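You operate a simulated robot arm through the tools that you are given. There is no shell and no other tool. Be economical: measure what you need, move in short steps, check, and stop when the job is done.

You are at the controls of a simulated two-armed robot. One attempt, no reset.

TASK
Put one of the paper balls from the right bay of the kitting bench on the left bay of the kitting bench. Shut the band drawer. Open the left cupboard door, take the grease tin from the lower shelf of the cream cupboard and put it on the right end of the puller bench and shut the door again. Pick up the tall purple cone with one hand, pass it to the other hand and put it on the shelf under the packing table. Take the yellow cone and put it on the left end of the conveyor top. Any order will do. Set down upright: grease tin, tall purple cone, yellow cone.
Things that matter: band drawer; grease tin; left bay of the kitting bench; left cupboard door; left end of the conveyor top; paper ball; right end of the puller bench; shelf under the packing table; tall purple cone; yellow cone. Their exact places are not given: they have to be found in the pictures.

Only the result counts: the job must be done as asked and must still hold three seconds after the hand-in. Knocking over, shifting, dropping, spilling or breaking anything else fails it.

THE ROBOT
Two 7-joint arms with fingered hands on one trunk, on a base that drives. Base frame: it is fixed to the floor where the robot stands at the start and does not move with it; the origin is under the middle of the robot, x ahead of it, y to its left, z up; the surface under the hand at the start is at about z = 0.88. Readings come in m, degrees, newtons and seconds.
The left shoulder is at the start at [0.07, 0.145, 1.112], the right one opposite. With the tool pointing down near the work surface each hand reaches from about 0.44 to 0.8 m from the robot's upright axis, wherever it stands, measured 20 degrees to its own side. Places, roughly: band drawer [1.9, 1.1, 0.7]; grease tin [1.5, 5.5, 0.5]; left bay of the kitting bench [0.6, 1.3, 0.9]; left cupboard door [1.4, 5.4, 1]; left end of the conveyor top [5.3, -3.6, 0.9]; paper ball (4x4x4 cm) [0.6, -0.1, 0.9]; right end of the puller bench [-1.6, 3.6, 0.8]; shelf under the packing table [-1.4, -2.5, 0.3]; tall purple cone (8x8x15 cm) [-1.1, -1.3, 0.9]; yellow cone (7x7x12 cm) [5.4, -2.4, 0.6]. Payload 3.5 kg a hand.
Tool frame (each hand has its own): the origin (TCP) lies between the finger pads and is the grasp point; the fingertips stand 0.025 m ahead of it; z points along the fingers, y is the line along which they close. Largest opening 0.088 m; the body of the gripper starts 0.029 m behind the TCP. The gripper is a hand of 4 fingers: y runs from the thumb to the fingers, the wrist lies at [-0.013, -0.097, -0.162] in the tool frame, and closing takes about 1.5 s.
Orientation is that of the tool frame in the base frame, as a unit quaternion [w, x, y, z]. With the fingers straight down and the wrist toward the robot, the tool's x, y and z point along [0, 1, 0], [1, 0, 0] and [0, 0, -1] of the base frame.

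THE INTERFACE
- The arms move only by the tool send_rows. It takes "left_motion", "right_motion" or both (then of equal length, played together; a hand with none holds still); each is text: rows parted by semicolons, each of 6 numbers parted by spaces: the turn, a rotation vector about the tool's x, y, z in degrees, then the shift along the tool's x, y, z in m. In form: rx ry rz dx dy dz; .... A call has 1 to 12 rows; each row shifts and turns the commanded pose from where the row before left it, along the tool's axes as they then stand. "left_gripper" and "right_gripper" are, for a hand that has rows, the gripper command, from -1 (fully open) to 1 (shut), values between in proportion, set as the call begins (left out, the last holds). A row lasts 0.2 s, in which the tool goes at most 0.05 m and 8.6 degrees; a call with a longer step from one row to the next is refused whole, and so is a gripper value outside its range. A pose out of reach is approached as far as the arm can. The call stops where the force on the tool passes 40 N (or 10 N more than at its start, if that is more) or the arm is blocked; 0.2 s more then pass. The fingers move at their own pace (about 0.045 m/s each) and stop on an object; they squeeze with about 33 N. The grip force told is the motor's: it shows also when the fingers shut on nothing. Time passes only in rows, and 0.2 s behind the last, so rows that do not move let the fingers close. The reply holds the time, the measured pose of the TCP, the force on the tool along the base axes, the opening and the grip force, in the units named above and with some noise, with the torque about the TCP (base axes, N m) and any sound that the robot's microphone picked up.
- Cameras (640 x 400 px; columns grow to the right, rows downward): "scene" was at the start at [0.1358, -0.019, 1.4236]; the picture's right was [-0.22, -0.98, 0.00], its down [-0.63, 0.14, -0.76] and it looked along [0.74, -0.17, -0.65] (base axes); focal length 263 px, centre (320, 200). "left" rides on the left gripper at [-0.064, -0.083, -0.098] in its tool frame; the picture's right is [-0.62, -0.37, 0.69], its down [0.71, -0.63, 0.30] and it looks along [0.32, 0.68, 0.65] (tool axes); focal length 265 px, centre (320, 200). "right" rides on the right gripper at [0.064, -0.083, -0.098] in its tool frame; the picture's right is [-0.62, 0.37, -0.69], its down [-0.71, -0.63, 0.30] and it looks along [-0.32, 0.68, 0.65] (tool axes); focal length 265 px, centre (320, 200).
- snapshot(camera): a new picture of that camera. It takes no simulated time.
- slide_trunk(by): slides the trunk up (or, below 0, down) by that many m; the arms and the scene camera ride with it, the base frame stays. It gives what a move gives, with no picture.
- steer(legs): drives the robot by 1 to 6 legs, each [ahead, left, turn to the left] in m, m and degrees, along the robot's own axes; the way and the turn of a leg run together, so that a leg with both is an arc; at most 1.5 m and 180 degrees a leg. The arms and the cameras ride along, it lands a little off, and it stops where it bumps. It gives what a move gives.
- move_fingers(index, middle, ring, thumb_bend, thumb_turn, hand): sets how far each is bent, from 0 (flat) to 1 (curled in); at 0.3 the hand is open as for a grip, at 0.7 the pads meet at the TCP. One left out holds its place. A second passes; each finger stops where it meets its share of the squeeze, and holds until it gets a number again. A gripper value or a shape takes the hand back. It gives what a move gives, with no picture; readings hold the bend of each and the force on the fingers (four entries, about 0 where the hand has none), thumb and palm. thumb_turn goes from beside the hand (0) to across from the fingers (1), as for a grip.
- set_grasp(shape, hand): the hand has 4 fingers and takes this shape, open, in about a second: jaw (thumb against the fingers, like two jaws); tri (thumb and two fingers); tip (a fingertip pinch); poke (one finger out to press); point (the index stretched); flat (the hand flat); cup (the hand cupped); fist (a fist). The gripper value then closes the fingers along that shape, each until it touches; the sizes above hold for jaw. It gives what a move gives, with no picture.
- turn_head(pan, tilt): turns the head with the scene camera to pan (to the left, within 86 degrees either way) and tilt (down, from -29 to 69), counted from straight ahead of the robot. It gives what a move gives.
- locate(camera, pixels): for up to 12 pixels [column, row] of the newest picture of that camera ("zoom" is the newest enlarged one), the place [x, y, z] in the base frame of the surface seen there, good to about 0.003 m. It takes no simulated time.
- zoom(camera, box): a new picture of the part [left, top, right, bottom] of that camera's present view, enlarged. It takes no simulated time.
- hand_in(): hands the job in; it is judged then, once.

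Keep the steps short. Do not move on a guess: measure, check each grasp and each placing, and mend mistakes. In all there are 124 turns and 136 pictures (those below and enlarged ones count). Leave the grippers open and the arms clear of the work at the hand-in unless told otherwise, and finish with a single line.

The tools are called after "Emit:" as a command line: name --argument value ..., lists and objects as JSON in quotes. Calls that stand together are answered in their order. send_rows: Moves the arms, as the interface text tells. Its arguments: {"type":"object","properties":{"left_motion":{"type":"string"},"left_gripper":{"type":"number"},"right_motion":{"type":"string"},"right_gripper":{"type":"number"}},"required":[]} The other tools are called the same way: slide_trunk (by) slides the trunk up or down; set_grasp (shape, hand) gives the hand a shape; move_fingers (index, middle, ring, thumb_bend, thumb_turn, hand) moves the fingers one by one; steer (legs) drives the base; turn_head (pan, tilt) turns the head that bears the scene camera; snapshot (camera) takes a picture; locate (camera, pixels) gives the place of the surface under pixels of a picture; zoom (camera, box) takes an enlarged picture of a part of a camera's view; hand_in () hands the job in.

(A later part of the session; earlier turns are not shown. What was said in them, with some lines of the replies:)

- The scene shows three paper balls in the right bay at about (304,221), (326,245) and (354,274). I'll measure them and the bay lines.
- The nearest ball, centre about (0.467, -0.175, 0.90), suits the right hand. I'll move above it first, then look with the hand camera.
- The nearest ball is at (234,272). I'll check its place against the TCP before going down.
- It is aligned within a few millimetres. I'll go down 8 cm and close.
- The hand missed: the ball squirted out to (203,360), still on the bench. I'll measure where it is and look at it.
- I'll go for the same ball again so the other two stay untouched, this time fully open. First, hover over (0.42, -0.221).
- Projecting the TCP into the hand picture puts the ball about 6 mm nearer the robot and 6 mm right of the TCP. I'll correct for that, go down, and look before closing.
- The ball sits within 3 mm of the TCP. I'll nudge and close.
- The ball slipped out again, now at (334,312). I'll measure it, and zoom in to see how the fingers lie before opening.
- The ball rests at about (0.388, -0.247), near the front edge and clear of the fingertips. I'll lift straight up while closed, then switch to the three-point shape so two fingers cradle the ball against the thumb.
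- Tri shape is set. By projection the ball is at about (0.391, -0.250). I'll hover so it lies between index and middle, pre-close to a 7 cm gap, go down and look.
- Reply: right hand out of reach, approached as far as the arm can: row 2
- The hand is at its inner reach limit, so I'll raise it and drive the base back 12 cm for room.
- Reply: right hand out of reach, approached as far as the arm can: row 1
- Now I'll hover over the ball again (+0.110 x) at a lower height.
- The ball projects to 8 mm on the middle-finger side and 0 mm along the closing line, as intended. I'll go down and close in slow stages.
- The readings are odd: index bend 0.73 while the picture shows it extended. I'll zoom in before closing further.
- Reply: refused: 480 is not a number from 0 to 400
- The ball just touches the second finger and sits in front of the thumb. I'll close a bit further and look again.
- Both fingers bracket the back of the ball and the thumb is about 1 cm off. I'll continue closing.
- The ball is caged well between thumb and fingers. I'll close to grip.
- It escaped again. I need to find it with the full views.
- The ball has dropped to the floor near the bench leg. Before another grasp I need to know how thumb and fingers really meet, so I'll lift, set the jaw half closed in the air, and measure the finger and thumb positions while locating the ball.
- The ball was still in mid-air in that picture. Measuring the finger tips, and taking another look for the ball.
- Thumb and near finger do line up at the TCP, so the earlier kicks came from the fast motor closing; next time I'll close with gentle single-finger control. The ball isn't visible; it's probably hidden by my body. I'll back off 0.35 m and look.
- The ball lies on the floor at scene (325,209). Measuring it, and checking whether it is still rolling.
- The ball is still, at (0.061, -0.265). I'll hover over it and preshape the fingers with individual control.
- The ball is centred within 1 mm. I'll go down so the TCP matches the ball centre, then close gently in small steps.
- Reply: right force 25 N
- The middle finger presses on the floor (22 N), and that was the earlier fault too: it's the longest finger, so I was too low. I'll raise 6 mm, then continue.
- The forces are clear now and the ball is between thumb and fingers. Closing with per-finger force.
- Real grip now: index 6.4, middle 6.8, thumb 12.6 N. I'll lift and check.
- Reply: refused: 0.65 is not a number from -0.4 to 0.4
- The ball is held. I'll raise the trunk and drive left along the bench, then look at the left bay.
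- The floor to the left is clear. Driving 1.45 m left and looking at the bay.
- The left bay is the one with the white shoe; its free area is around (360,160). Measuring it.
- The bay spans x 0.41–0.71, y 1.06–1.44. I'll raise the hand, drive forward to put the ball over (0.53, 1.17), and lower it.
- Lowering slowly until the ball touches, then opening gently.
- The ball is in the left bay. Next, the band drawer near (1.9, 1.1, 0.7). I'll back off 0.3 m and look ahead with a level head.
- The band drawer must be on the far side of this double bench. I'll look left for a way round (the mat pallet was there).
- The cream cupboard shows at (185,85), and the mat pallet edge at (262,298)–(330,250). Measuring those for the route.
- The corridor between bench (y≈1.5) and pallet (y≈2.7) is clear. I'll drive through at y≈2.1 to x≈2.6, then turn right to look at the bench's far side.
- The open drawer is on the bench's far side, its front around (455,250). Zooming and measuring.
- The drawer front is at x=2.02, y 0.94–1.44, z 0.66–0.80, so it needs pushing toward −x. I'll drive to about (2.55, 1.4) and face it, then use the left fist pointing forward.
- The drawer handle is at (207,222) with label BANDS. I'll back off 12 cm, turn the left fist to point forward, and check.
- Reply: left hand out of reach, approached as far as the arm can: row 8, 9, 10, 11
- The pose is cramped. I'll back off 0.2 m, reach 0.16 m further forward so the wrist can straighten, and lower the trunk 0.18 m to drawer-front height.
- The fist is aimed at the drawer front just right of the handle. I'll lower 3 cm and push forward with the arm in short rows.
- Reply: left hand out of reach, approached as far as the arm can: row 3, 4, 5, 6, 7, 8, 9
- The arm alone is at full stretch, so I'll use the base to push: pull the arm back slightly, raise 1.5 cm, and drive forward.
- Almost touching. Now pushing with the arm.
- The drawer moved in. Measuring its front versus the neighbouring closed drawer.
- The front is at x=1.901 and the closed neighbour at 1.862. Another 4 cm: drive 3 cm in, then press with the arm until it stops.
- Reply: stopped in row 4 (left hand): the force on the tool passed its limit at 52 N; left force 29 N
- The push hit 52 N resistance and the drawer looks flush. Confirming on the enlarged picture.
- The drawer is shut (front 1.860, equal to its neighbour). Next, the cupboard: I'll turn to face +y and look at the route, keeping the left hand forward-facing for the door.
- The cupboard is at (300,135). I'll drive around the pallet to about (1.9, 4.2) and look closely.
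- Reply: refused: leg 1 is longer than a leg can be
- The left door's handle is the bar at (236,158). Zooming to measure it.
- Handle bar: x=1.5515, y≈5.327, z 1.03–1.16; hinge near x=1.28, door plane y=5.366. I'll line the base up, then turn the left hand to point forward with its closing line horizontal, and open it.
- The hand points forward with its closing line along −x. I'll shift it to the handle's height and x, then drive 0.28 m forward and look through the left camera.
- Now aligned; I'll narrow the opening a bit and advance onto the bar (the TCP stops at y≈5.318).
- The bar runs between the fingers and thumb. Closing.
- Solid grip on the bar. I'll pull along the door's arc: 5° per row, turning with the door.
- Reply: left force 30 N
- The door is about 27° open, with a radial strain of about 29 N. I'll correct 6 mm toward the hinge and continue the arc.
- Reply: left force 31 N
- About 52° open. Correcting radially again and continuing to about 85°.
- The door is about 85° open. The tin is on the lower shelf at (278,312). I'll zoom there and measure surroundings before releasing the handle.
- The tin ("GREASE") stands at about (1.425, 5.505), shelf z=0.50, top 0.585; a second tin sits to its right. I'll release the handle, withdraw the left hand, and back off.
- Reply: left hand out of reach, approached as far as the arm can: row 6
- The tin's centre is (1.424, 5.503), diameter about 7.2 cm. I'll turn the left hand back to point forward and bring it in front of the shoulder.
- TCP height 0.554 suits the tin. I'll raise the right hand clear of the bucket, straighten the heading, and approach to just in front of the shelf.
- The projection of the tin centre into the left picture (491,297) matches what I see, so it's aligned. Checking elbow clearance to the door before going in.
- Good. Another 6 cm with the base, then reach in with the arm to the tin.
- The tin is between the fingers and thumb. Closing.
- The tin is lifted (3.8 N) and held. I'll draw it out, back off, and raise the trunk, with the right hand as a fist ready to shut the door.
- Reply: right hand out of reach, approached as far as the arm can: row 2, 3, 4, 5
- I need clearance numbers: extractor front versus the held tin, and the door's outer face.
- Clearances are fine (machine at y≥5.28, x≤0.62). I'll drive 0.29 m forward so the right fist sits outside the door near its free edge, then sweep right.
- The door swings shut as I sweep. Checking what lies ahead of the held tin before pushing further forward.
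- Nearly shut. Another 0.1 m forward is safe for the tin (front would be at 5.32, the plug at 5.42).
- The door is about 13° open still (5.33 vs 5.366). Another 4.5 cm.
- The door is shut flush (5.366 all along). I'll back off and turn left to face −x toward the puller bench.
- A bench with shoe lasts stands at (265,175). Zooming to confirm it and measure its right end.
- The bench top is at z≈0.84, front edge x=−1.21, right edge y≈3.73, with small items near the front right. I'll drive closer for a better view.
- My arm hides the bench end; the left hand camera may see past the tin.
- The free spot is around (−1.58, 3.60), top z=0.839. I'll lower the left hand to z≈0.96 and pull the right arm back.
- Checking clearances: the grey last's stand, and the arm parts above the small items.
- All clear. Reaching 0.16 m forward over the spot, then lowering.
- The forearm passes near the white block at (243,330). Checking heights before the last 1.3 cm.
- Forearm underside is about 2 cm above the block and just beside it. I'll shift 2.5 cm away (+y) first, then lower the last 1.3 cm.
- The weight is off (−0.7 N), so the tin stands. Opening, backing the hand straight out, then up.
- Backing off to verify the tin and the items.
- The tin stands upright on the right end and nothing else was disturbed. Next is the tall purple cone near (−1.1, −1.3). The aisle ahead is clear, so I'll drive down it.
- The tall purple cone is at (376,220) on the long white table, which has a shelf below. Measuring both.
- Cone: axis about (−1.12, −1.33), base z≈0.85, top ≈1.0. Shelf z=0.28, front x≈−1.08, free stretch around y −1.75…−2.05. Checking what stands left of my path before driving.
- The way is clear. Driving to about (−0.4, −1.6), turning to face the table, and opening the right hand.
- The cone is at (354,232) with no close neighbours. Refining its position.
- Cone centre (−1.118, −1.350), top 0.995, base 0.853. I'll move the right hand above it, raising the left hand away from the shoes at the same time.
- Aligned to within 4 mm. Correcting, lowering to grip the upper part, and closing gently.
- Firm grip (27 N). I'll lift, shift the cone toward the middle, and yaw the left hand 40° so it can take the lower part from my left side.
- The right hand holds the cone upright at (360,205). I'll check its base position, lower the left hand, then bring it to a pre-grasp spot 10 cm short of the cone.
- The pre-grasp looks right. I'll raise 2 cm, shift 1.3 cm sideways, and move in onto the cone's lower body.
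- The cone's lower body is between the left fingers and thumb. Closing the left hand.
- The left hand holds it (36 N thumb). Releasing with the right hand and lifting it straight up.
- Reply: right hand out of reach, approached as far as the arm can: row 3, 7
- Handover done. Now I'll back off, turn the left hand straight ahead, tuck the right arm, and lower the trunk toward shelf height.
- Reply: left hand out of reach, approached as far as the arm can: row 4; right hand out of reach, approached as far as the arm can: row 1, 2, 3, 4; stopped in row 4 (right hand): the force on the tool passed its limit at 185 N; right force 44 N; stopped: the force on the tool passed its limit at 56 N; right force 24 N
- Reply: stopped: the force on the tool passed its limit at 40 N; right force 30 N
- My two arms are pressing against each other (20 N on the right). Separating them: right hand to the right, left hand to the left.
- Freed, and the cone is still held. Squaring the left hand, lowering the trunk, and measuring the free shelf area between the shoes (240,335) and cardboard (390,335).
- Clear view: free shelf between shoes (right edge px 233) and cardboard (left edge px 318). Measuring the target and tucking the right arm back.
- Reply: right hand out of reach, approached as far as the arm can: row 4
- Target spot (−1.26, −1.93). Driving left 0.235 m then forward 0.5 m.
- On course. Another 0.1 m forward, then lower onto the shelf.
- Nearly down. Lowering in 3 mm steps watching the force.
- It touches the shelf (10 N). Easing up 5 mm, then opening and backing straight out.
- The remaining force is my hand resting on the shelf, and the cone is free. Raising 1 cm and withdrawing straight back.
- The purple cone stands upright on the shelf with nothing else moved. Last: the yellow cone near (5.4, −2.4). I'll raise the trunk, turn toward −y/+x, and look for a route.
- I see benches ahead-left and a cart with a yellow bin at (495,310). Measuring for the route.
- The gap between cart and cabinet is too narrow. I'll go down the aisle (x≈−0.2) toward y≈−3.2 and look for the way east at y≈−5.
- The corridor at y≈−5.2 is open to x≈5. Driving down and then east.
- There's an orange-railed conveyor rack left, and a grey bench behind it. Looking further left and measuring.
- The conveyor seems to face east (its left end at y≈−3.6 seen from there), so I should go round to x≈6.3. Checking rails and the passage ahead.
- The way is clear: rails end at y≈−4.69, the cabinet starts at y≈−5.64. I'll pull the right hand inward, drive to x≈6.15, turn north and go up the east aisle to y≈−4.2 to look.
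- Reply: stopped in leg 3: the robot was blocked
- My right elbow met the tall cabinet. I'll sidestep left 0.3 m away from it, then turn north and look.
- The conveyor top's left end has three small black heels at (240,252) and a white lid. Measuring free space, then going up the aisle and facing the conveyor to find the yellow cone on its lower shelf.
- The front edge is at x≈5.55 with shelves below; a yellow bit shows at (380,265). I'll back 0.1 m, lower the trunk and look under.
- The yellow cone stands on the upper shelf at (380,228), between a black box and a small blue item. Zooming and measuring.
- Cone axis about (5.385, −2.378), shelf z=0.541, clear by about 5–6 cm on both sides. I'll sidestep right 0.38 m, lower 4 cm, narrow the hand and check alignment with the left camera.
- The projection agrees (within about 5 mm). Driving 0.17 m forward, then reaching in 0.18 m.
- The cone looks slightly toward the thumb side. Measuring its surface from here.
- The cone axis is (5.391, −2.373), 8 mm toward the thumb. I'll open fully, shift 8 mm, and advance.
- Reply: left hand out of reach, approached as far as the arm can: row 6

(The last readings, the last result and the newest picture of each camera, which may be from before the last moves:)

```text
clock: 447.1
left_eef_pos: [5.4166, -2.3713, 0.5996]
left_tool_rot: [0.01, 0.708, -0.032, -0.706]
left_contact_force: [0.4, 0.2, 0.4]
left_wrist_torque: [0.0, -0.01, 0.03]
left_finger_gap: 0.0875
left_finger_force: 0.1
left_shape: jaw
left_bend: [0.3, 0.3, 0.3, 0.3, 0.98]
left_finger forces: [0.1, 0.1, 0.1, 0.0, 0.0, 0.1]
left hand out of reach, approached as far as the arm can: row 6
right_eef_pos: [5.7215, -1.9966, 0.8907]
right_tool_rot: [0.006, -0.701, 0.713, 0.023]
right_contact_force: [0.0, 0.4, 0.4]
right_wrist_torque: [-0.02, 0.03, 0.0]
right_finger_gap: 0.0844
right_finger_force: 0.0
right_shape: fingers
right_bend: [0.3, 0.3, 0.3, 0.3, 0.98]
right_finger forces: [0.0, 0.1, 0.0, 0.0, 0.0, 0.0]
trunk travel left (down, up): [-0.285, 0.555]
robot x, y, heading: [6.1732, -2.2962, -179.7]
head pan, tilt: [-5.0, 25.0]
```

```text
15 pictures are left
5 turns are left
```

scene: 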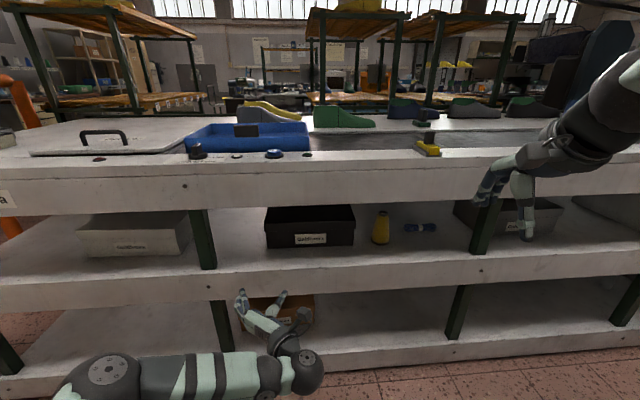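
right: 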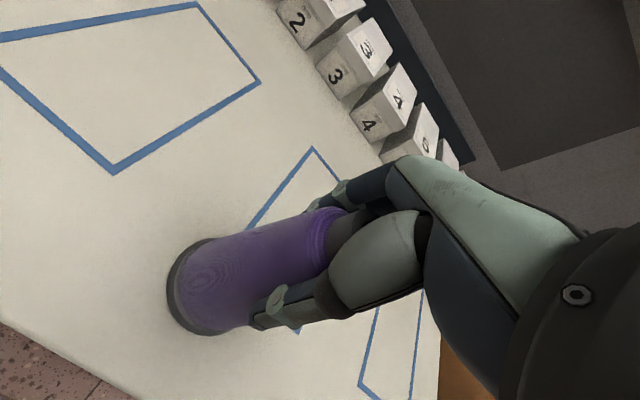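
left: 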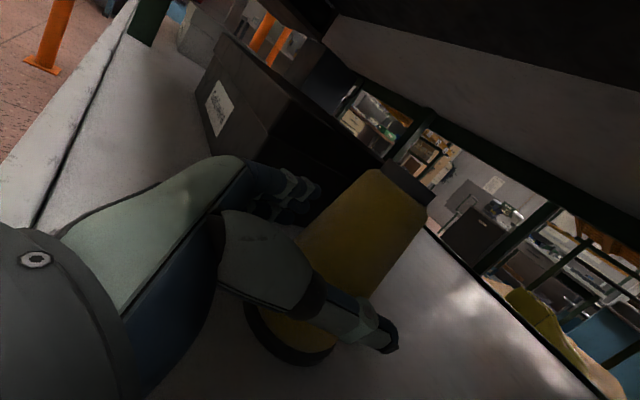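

Only 5 turns left, so I'll chain moves. The cone is between finger and thumb but the hand is about 2 cm short. Now: drive 2.2 cm in, close, lift, withdraw, raise, sidestep left to the conveyor's left end, and look.

Emit:
steer --legs '[[0.022, 0, 0]]'

Emit:
send_rows --left_motion "0 0 0 0 0 0; 0 0 0 0 0 0; 0 0 0 0 0 0; 0 0 0 0 0 0; 0 0 0 0 0 0; 0 0 0 0 0 0; 0 0 0 0 0 0; 0 0 0 0 0 0" --left_gripper 1

Emit:
slide_trunk --by 0.035

Emit:
send_rows --left_motion "0 0 0 0 0 -0.03; 0 0 0 0 0 -0.04; 0 0 0 0 0 -0.04; 0 0 0 0 0 -0.04; 0 0 0 0 0 0"

Emit:
steer --legs '[[-0.18, 0, 0]]'

Emit:
slide_trunk --by 0.4

Emit:
slide_trunk --by 0.06

Emit:
steer --legs '[[0, 1.13, 0]]'

Emit:
turn_head --pan 8 --tilt 45

Emit:
snapshot --camera "scene"

Emit:
snapshot --camera "left"

Emit:
locate --camera "scene" --pixels '[[200, 200], [240, 200], [280, 200], [200, 230], [240, 230], [280, 230], [200, 170], [240, 170], [280, 170], [160, 200], [320, 200], [320, 230]]'

```text
clock: 447.9
left_eef_pos: [5.3916, -2.3789, 0.6062]
left_tool_rot: [-0.013, -0.704, 0.028, 0.709]
left_contact_force: [0.2, 1.0, 0.2]
left_wrist_torque: [-0.04, -0.04, 0.01]
left_finger_gap: 0.0878
left_finger_force: 0.1
left_shape: jaw
left_bend: [0.3, 0.3, 0.3, 0.3, 0.98]
left_finger forces: [0.1, 0.0, 0.1, 0.1, 0.0, 0.1]
right_eef_pos: [5.696, -1.9965, 0.8891]
right_tool_rot: [0.007, -0.702, 0.712, 0.022]
right_contact_force: [0.4, -0.6, 0.1]
right_wrist_torque: [-0.01, 0.0, -0.01]
right_finger_gap: 0.0847
right_finger_force: 0.0
right_shape: fingers
right_bend: [0.3, 0.3, 0.3, 0.3, 0.98]
right_finger forces: [0.0, 0.1, 0.0, 0.0, 0.0, 0.0]
trunk travel left (down, up): [-0.285, 0.555]
robot x, y, heading: [6.1496, -2.2938, -179.8]
head pan, tilt: [-5.0, 25.0]
```

```text
clock: 449.7
left_eef_pos: [5.3897, -2.3788, 0.6067]
left_tool_rot: [-0.013, -0.703, 0.028, 0.71]
left_contact_force: [-2.0, 0.7, 2.0]
left_wrist_torque: [-0.04, 0.04, 0.01]
left_finger_gap: 0.0312
left_finger_force: 33.1
left_shape: jaw
left_bend: [0.73, 0.61, 0.53, 0.72, 0.99]
left_finger forces: [22.1, 8.3, 3.9, 0.0, 32.9, 0.0]
right_eef_pos: [5.6953, -1.9961, 0.8871]
right_tool_rot: [0.008, -0.701, 0.712, 0.021]
right_contact_force: [-0.3, -0.2, 0.4]
right_wrist_torque: [-0.02, 0.0, 0.01]
right_finger_gap: 0.0846
right_finger_force: 0.1
right_shape: fingers
right_bend: [0.3, 0.3, 0.3, 0.3, 0.98]
right_finger forces: [0.1, 0.1, 0.0, 0.0, 0.1, 0.0]
trunk travel left (down, up): [-0.285, 0.555]
robot x, y, heading: [6.1482, -2.2987, -179.7]
head pan, tilt: [-5.0, 25.0]
```

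```text
clock: 450.5
left_eef_pos: [5.3888, -2.379, 0.6328]
left_tool_rot: [0.014, 0.708, -0.029, -0.705]
left_contact_force: [1.3, 0.3, -1.3]
left_wrist_torque: [-0.02, 0.03, 0.01]
left_finger_gap: 0.0314
left_finger_force: 32.6
left_shape: jaw
left_bend: [0.73, 0.61, 0.53, 0.72, 1.0]
left_finger forces: [22.2, 8.1, 4.0, 0.1, 32.9, 0.0]
right_eef_pos: [5.6909, -1.9958, 0.9208]
right_tool_rot: [0.009, -0.702, 0.712, 0.019]
right_contact_force: [0.3, 0.2, -0.1]
right_wrist_torque: [0.0, -0.02, -0.02]
right_finger_gap: 0.0846
right_finger_force: 0.0
right_shape: fingers
right_bend: [0.3, 0.3, 0.3, 0.3, 0.98]
right_finger forces: [0.1, 0.0, 0.0, 0.1, 0.0, 0.0]
trunk travel left (down, up): [-0.32, 0.52]
robot x, y, heading: [6.1455, -2.2968, -179.7]
head pan, tilt: [-5.0, 25.0]
```

```text
clock: 451.7
left_eef_pos: [5.5356, -2.3819, 0.6347]
left_tool_rot: [-0.014, -0.706, 0.027, 0.707]
left_contact_force: [-0.1, -0.5, -1.8]
left_wrist_torque: [-0.06, 0.03, 0.0]
left_finger_gap: 0.0312
left_finger_force: 32.6
left_shape: jaw
left_bend: [0.73, 0.61, 0.53, 0.72, 1.0]
left_finger forces: [21.7, 8.2, 3.8, 0.1, 32.8, 0.0]
right_eef_pos: [5.6905, -1.9973, 0.9187]
right_tool_rot: [0.009, -0.702, 0.712, 0.02]
right_contact_force: [0.4, 0.3, 0.9]
right_wrist_torque: [0.0, 0.01, -0.01]
right_finger_gap: 0.0847
right_finger_force: 0.0
right_shape: fingers
right_bend: [0.3, 0.3, 0.3, 0.3, 0.98]
right_finger forces: [0.0, 0.0, 0.1, 0.1, 0.0, 0.0]
trunk travel left (down, up): [-0.32, 0.52]
robot x, y, heading: [6.1456, -2.2952, -179.8]
head pan, tilt: [-5.0, 25.0]
```

```text
clock: 453.2
left_eef_pos: [5.7159, -2.3808, 0.6347]
left_tool_rot: [-0.013, -0.706, 0.027, 0.707]
left_contact_force: [-0.4, -0.5, -2.2]
left_wrist_torque: [-0.02, 0.0, -0.01]
left_finger_gap: 0.0311
left_finger_force: 32.7
left_shape: jaw
left_bend: [0.73, 0.61, 0.53, 0.72, 1.0]
left_finger forces: [21.8, 8.1, 3.7, 0.0, 32.8, 0.0]
right_eef_pos: [5.8709, -1.9963, 0.921]
right_tool_rot: [0.009, -0.702, 0.712, 0.02]
right_contact_force: [0.5, -0.3, 0.3]
right_wrist_torque: [-0.01, 0.01, 0.0]
right_finger_gap: 0.0846
right_finger_force: 0.0
right_shape: fingers
right_bend: [0.3, 0.3, 0.3, 0.3, 0.98]
right_finger forces: [0.0, 0.0, 0.0, 0.0, 0.0, 0.1]
trunk travel left (down, up): [-0.32, 0.52]
robot x, y, heading: [6.3278, -2.2983, -179.3]
head pan, tilt: [-5.0, 25.0]
```

```text
clock: 457.0
left_eef_pos: [5.7151, -2.38, 1.0337]
left_tool_rot: [0.013, 0.707, -0.027, -0.707]
left_contact_force: [-0.7, 0.6, -1.9]
left_wrist_torque: [-0.01, -0.01, -0.04]
left_finger_gap: 0.0313
left_finger_force: 32.6
left_shape: jaw
left_bend: [0.73, 0.61, 0.53, 0.72, 1.0]
left_finger forces: [21.9, 8.1, 3.7, 0.0, 32.9, 0.1]
right_eef_pos: [5.8701, -1.9964, 1.3202]
right_tool_rot: [0.009, -0.702, 0.712, 0.019]
right_contact_force: [-0.3, -0.5, 0.5]
right_wrist_torque: [0.01, 0.01, 0.0]
right_finger_gap: 0.0847
right_finger_force: 0.1
right_shape: fingers
right_bend: [0.3, 0.3, 0.3, 0.3, 0.98]
right_finger forces: [0.0, 0.0, 0.0, 0.0, 0.0, 0.1]
trunk travel left (down, up): [-0.72, 0.12]
robot x, y, heading: [6.3297, -2.2975, -179.4]
head pan, tilt: [-5.0, 25.0]
```

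```text
clock: 458.0
left_eef_pos: [5.7146, -2.38, 1.0946]
left_tool_rot: [0.013, 0.707, -0.028, -0.706]
left_contact_force: [-0.8, -0.6, -2.3]
left_wrist_torque: [0.03, 0.02, -0.02]
left_finger_gap: 0.031
left_finger_force: 33.1
left_shape: jaw
left_bend: [0.73, 0.61, 0.53, 0.72, 1.0]
left_finger forces: [21.8, 8.0, 3.9, 0.0, 33.0, 0.0]
right_eef_pos: [5.8692, -1.9971, 1.3798]
right_tool_rot: [0.009, -0.702, 0.712, 0.019]
right_contact_force: [-0.6, -0.3, 0.1]
right_wrist_torque: [0.02, 0.05, 0.02]
right_finger_gap: 0.0848
right_finger_force: 0.0
right_shape: fingers
right_bend: [0.3, 0.3, 0.3, 0.3, 0.98]
right_finger forces: [0.0, 0.0, 0.0, 0.0, 0.0, 0.1]
trunk travel left (down, up): [-0.78, 0.06]
robot x, y, heading: [6.3272, -2.2944, -179.7]
head pan, tilt: [-5.0, 25.0]
```

```text
clock: 463.8
left_eef_pos: [5.7318, -3.5189, 1.0944]
left_tool_rot: [0.019, 0.707, -0.023, -0.707]
left_contact_force: [-0.3, -0.3, -1.5]
left_wrist_torque: [-0.01, -0.01, 0.02]
left_finger_gap: 0.0312
left_finger_force: 33.3
left_shape: jaw
left_bend: [0.73, 0.62, 0.53, 0.72, 1.0]
left_finger forces: [21.8, 8.1, 3.7, 0.0, 33.0, 0.0]
right_eef_pos: [5.8794, -3.1321, 1.3813]
right_tool_rot: [0.009, -0.706, 0.707, 0.02]
right_contact_force: [0.2, 0.3, 0.8]
right_wrist_torque: [-0.04, -0.03, 0.0]
right_finger_gap: 0.0849
right_finger_force: 0.1
right_shape: fingers
right_bend: [0.3, 0.3, 0.3, 0.3, 0.98]
right_finger forces: [0.0, 0.1, 0.0, 0.1, 0.1, 0.0]
trunk travel left (down, up): [-0.78, 0.06]
robot x, y, heading: [6.3427, -3.4269, -178.8]
head pan, tilt: [-5.0, 25.0]
```

```text
clock: 464.6
left_eef_pos: [5.7314, -3.5186, 1.0936]
left_tool_rot: [-0.018, -0.707, 0.022, 0.707]
left_contact_force: [0.4, -0.1, -1.1]
left_wrist_torque: [-0.03, 0.03, 0.03]
left_finger_gap: 0.031
left_finger_force: 33.1
left_shape: jaw
left_bend: [0.73, 0.62, 0.53, 0.72, 1.0]
left_finger forces: [21.9, 8.1, 3.7, 0.2, 33.1, 0.1]
right_eef_pos: [5.8806, -3.132, 1.381]
right_tool_rot: [0.009, -0.707, 0.707, 0.02]
right_contact_force: [-0.3, 0.5, 0.3]
right_wrist_torque: [-0.02, 0.01, -0.03]
right_finger_gap: 0.0849
right_finger_force: 0.0
right_shape: fingers
right_bend: [0.3, 0.3, 0.3, 0.3, 0.98]
right_finger forces: [0.0, 0.0, 0.0, 0.0, 0.1, 0.0]
trunk travel left (down, up): [-0.78, 0.06]
robot x, y, heading: [6.3402, -3.4227, -179.0]
head pan, tilt: [8.0, 45.0]
```

```text
14 pictures are left
```

scene: 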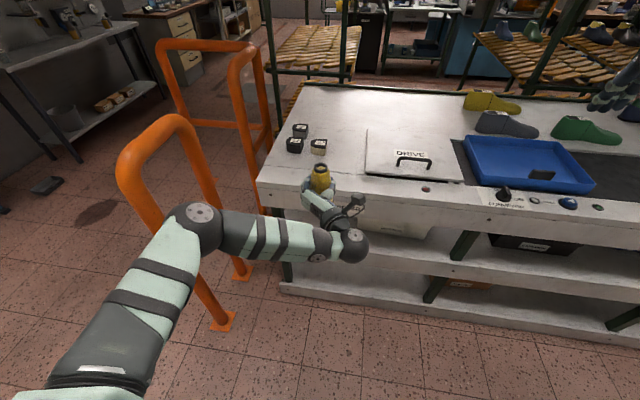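

```text
13 pictures are left
```

left: 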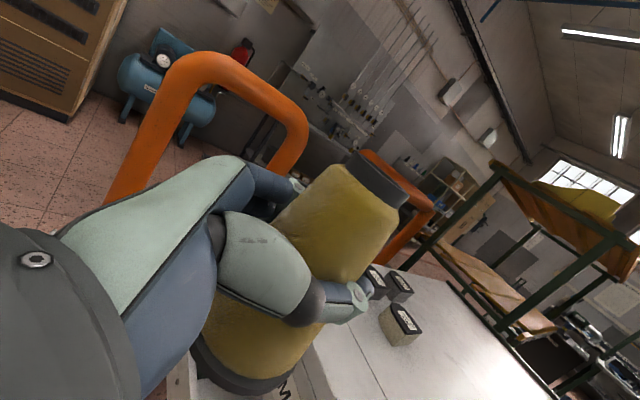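

```text
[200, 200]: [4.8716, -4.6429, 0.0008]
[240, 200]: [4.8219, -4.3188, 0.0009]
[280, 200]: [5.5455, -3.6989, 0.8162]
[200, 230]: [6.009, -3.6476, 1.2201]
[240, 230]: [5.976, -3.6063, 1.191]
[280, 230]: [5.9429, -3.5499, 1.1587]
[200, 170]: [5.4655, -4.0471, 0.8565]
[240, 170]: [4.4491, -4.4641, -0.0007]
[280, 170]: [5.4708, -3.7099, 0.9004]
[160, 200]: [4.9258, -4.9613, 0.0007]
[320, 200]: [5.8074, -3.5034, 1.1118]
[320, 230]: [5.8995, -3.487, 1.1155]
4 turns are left
```

The cone is held firmly (33 N) above the left end, clear of heels and lid. I'll drive and reach to (5.45, −3.475), lower to just above contact (TCP 0.97), and look before releasing.

Emit:
steer --legs '[[0.17, -0.047, 0]]'

Emit:
send_rows --left_motion "0 0 0 0 0 0.037; 0 0 0 0 0 0.037; 0 0 0 0 0 0.037; 0 0 0 0 0 0"

Emit:
slide_trunk --by -0.1

Emit:
send_rows --left_motion "0 0 0 0.007 0 0; 0 0 0 0.006 0 0; 0 0 0 0.005 0 0; 0 0 0 0.003 0 0; 0 0 0 0 0 0"

Emit:
zoom --camera "scene" --box '[220, 90, 420, 230]'

Emit:
snapshot --camera "left"

Emit:
locate --camera "left" --pixels '[[250, 370], [280, 375], [270, 385], [230, 390], [300, 390], [210, 360], [400, 330], [380, 290], [350, 380]]'

```text
clock: 466.1
left_eef_pos: [5.5631, -3.4736, 1.0962]
left_tool_rot: [-0.018, -0.706, 0.023, 0.707]
left_contact_force: [0.2, -0.5, -2.5]
left_wrist_torque: [-0.02, 0.0, -0.04]
left_finger_gap: 0.0309
left_finger_force: 33.0
left_shape: jaw
left_bend: [0.73, 0.62, 0.53, 0.72, 1.0]
left_finger forces: [21.9, 8.1, 3.8, 0.1, 33.0, 0.0]
right_eef_pos: [5.714, -3.089, 1.3828]
right_tool_rot: [0.009, -0.706, 0.707, 0.021]
right_contact_force: [-0.1, 0.3, 0.1]
right_wrist_torque: [0.02, -0.03, 0.03]
right_finger_gap: 0.0846
right_finger_force: 0.0
right_shape: fingers
right_bend: [0.3, 0.3, 0.3, 0.3, 0.98]
right_finger forces: [0.0, 0.1, 0.0, 0.0, 0.0, 0.0]
trunk travel left (down, up): [-0.78, 0.06]
robot x, y, heading: [6.1754, -3.3781, -179.1]
head pan, tilt: [8.0, 45.0]
```

```text
clock: 467.1
left_eef_pos: [5.45, -3.4712, 1.0936]
left_tool_rot: [0.017, 0.707, -0.023, -0.707]
left_contact_force: [-0.3, 0.0, -2.1]
left_wrist_torque: [-0.03, 0.02, 0.01]
left_finger_gap: 0.0311
left_finger_force: 33.3
left_shape: jaw
left_bend: [0.73, 0.62, 0.53, 0.72, 1.0]
left_finger forces: [21.8, 8.0, 3.7, 0.0, 33.2, 0.0]
right_eef_pos: [5.7112, -3.0892, 1.3805]
right_tool_rot: [0.009, -0.706, 0.708, 0.02]
right_contact_force: [-0.9, 0.1, -0.7]
right_wrist_torque: [0.0, 0.01, 0.0]
right_finger_gap: 0.0848
right_finger_force: 0.0
right_shape: fingers
right_bend: [0.3, 0.3, 0.3, 0.3, 0.98]
right_finger forces: [0.0, 0.0, 0.1, 0.1, 0.1, 0.1]
trunk travel left (down, up): [-0.78, 0.06]
robot x, y, heading: [6.1743, -3.3811, -178.7]
head pan, tilt: [8.0, 45.0]
```

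```text
clock: 468.4
left_eef_pos: [5.4511, -3.4716, 0.9956]
left_tool_rot: [0.017, 0.707, -0.023, -0.707]
left_contact_force: [-0.6, 0.2, -1.5]
left_wrist_torque: [-0.05, 0.03, 0.03]
left_finger_gap: 0.0308
left_finger_force: 32.9
left_shape: jaw
left_bend: [0.73, 0.62, 0.53, 0.72, 1.0]
left_finger forces: [21.8, 8.3, 3.6, 0.0, 33.2, 0.1]
right_eef_pos: [5.71, -3.0886, 1.2808]
right_tool_rot: [0.009, -0.706, 0.708, 0.02]
right_contact_force: [0.6, 0.5, -0.7]
right_wrist_torque: [0.01, 0.01, -0.01]
right_finger_gap: 0.0848
right_finger_force: 0.0
right_shape: fingers
right_bend: [0.3, 0.3, 0.3, 0.3, 0.98]
right_finger forces: [0.1, 0.0, 0.0, 0.0, 0.0, 0.0]
trunk travel left (down, up): [-0.68, 0.16]
robot x, y, heading: [6.1738, -3.377, -178.8]
head pan, tilt: [8.0, 45.0]
```

```text
clock: 469.6
left_eef_pos: [5.4514, -3.4721, 0.9744]
left_tool_rot: [0.017, 0.707, -0.022, -0.706]
left_contact_force: [-0.4, 0.9, -2.3]
left_wrist_torque: [0.01, 0.0, -0.01]
left_finger_gap: 0.0308
left_finger_force: 32.7
left_shape: jaw
left_bend: [0.73, 0.62, 0.53, 0.72, 1.0]
left_finger forces: [21.9, 8.1, 3.6, 0.0, 33.2, 0.0]
right_eef_pos: [5.7109, -3.0889, 1.2812]
right_tool_rot: [0.009, -0.706, 0.708, 0.019]
right_contact_force: [0.9, -1.0, 0.1]
right_wrist_torque: [0.01, -0.01, -0.03]
right_finger_gap: 0.0847
right_finger_force: 0.0
right_shape: fingers
right_bend: [0.3, 0.3, 0.3, 0.3, 0.98]
right_finger forces: [0.0, 0.0, 0.0, 0.0, 0.1, 0.0]
trunk travel left (down, up): [-0.68, 0.16]
robot x, y, heading: [6.1764, -3.3796, -178.9]
head pan, tilt: [8.0, 45.0]
```

```text
2.86 times, centred on (320, 160) of scene
```

zoom: 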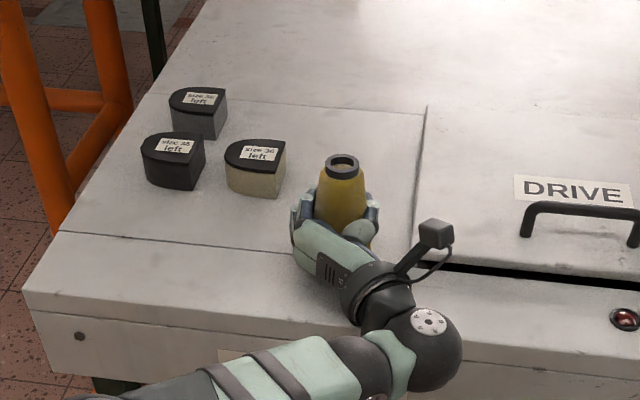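

```text
11 pictures are left
```

left: 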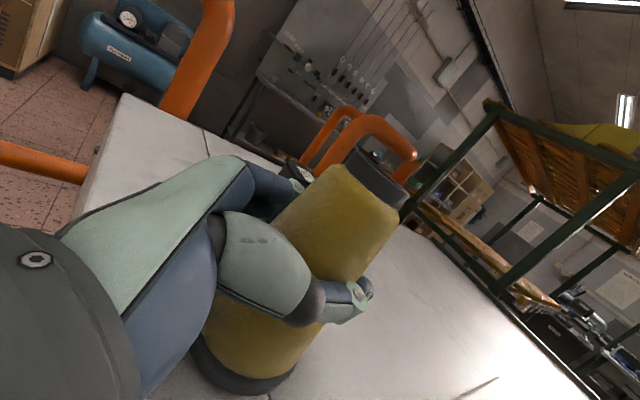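

```text
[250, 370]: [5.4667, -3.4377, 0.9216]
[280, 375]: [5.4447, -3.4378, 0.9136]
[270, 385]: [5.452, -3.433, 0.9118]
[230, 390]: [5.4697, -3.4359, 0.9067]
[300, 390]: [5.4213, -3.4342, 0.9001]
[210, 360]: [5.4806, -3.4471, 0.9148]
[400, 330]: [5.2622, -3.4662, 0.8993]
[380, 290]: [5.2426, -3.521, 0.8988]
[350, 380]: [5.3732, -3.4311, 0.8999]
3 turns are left
```

The base is about 6 mm above the top, upright and well placed. Lowering the last bit, opening, withdrawing straight back, backing off and checking.

Emit:
send_rows --left_motion "0 0 0 0.003 0 0; 0 0 0 0.002 0 0; 0 0 0 0.002 0 0; 0 0 0 0 0 0; 0 0 0 0 0 0"

Emit:
send_rows --left_motion "0 0 0 0 0 0; 0 0 0 0 0 0; 0 0 0 0 0 0; 0 0 0 0 0 0; 0 0 0 0 0 0; 0 0 0 0 0 0; 0 0 0 0 0 0; 0 0 0 0 0 -0.02; 0 0 0 0 0 -0.03; 0 0 0 0 0 -0.03; 0 0 0 0 0 -0.03; 0 0 0 0 0 0" --left_gripper -1

Emit:
steer --legs '[[-0.15, 0, 0]]'

Emit:
snapshot --camera "scene"

Emit:
zoom --camera "scene" --box '[220, 90, 440, 240]'

```text
clock: 470.8
left_eef_pos: [5.451, -3.4749, 0.9674]
left_tool_rot: [0.017, 0.707, -0.023, -0.706]
left_contact_force: [0.4, -0.1, -1.2]
left_wrist_torque: [-0.03, 0.03, 0.0]
left_finger_gap: 0.0308
left_finger_force: 33.4
left_shape: jaw
left_bend: [0.73, 0.62, 0.53, 0.72, 1.0]
left_finger forces: [21.9, 8.0, 3.7, 0.0, 33.2, 0.0]
right_eef_pos: [5.7105, -3.09, 1.2806]
right_tool_rot: [0.009, -0.706, 0.708, 0.019]
right_contact_force: [-0.7, -0.3, -1.4]
right_wrist_torque: [0.0, 0.0, 0.0]
right_finger_gap: 0.0845
right_finger_force: 0.0
right_shape: fingers
right_bend: [0.3, 0.3, 0.3, 0.3, 0.98]
right_finger forces: [0.0, 0.0, 0.0, 0.0, 0.0, 0.1]
trunk travel left (down, up): [-0.68, 0.16]
robot x, y, heading: [6.1779, -3.3826, -179.0]
head pan, tilt: [8.0, 45.0]
```

```text
clock: 473.4
left_eef_pos: [5.5608, -3.4755, 0.9692]
left_tool_rot: [-0.018, -0.707, 0.023, 0.707]
left_contact_force: [0.6, 0.4, -0.4]
left_wrist_torque: [0.01, 0.01, -0.03]
left_finger_gap: 0.0877
left_finger_force: 0.1
left_shape: jaw
left_bend: [0.3, 0.3, 0.3, 0.3, 0.98]
left_finger forces: [0.1, 0.1, 0.0, 0.0, 0.0, 0.0]
right_eef_pos: [5.7107, -3.0883, 1.2801]
right_tool_rot: [0.009, -0.706, 0.708, 0.019]
right_contact_force: [0.4, -0.6, 0.2]
right_wrist_torque: [-0.04, -0.01, 0.01]
right_finger_gap: 0.0847
right_finger_force: 0.1
right_shape: fingers
right_bend: [0.3, 0.3, 0.3, 0.3, 0.98]
right_finger forces: [0.0, 0.0, 0.2, 0.1, 0.0, 0.1]
trunk travel left (down, up): [-0.68, 0.16]
robot x, y, heading: [6.1712, -3.3788, -178.7]
head pan, tilt: [8.0, 45.0]
```

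```text
clock: 474.8
left_eef_pos: [5.712, -3.474, 0.9669]
left_tool_rot: [0.018, 0.707, -0.024, -0.706]
left_contact_force: [-0.4, -0.3, 0.1]
left_wrist_torque: [-0.02, 0.0, -0.02]
left_finger_gap: 0.0875
left_finger_force: 0.0
left_shape: jaw
left_bend: [0.3, 0.3, 0.3, 0.3, 0.98]
left_finger forces: [0.1, 0.0, 0.0, 0.0, 0.1, 0.0]
right_eef_pos: [5.8623, -3.0854, 1.2798]
right_tool_rot: [-0.009, 0.707, -0.707, -0.019]
right_contact_force: [-0.3, 0.2, 0.3]
right_wrist_torque: [0.0, -0.01, 0.01]
right_finger_gap: 0.0847
right_finger_force: 0.0
right_shape: fingers
right_bend: [0.3, 0.3, 0.3, 0.3, 0.98]
right_finger forces: [0.1, 0.0, 0.0, 0.1, 0.0, 0.1]
trunk travel left (down, up): [-0.68, 0.16]
robot x, y, heading: [6.3303, -3.3779, -179.2]
head pan, tilt: [8.0, 45.0]
```

```text
10 pictures are left
```

scene: 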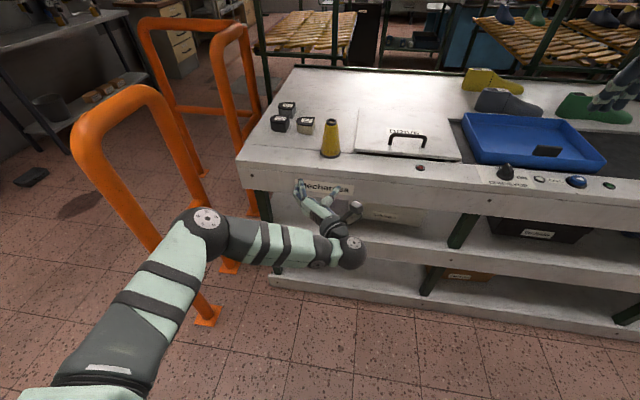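

```text
2.67 times, centred on (330, 165) of scene
2 turns are left
```

zoom: 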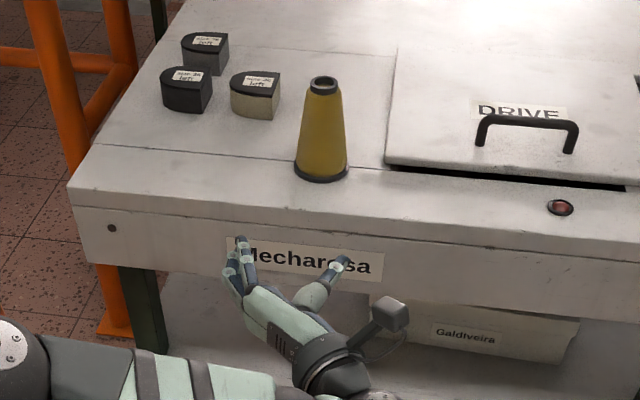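

The yellow cone stands upright on the conveyor's left end with nothing near it disturbed. Both hands are open and clear, so I'm handing in.

Emit:
hand_in

```text
The job is handed in.
```

All five jobs were completed and handed in, but the paper ball fell on the floor once during a failed grasp before I picked it up and placed it in the left bay, and on the last drive the robot bumped a tall cabinet and I did not check that cabinet afterwards.
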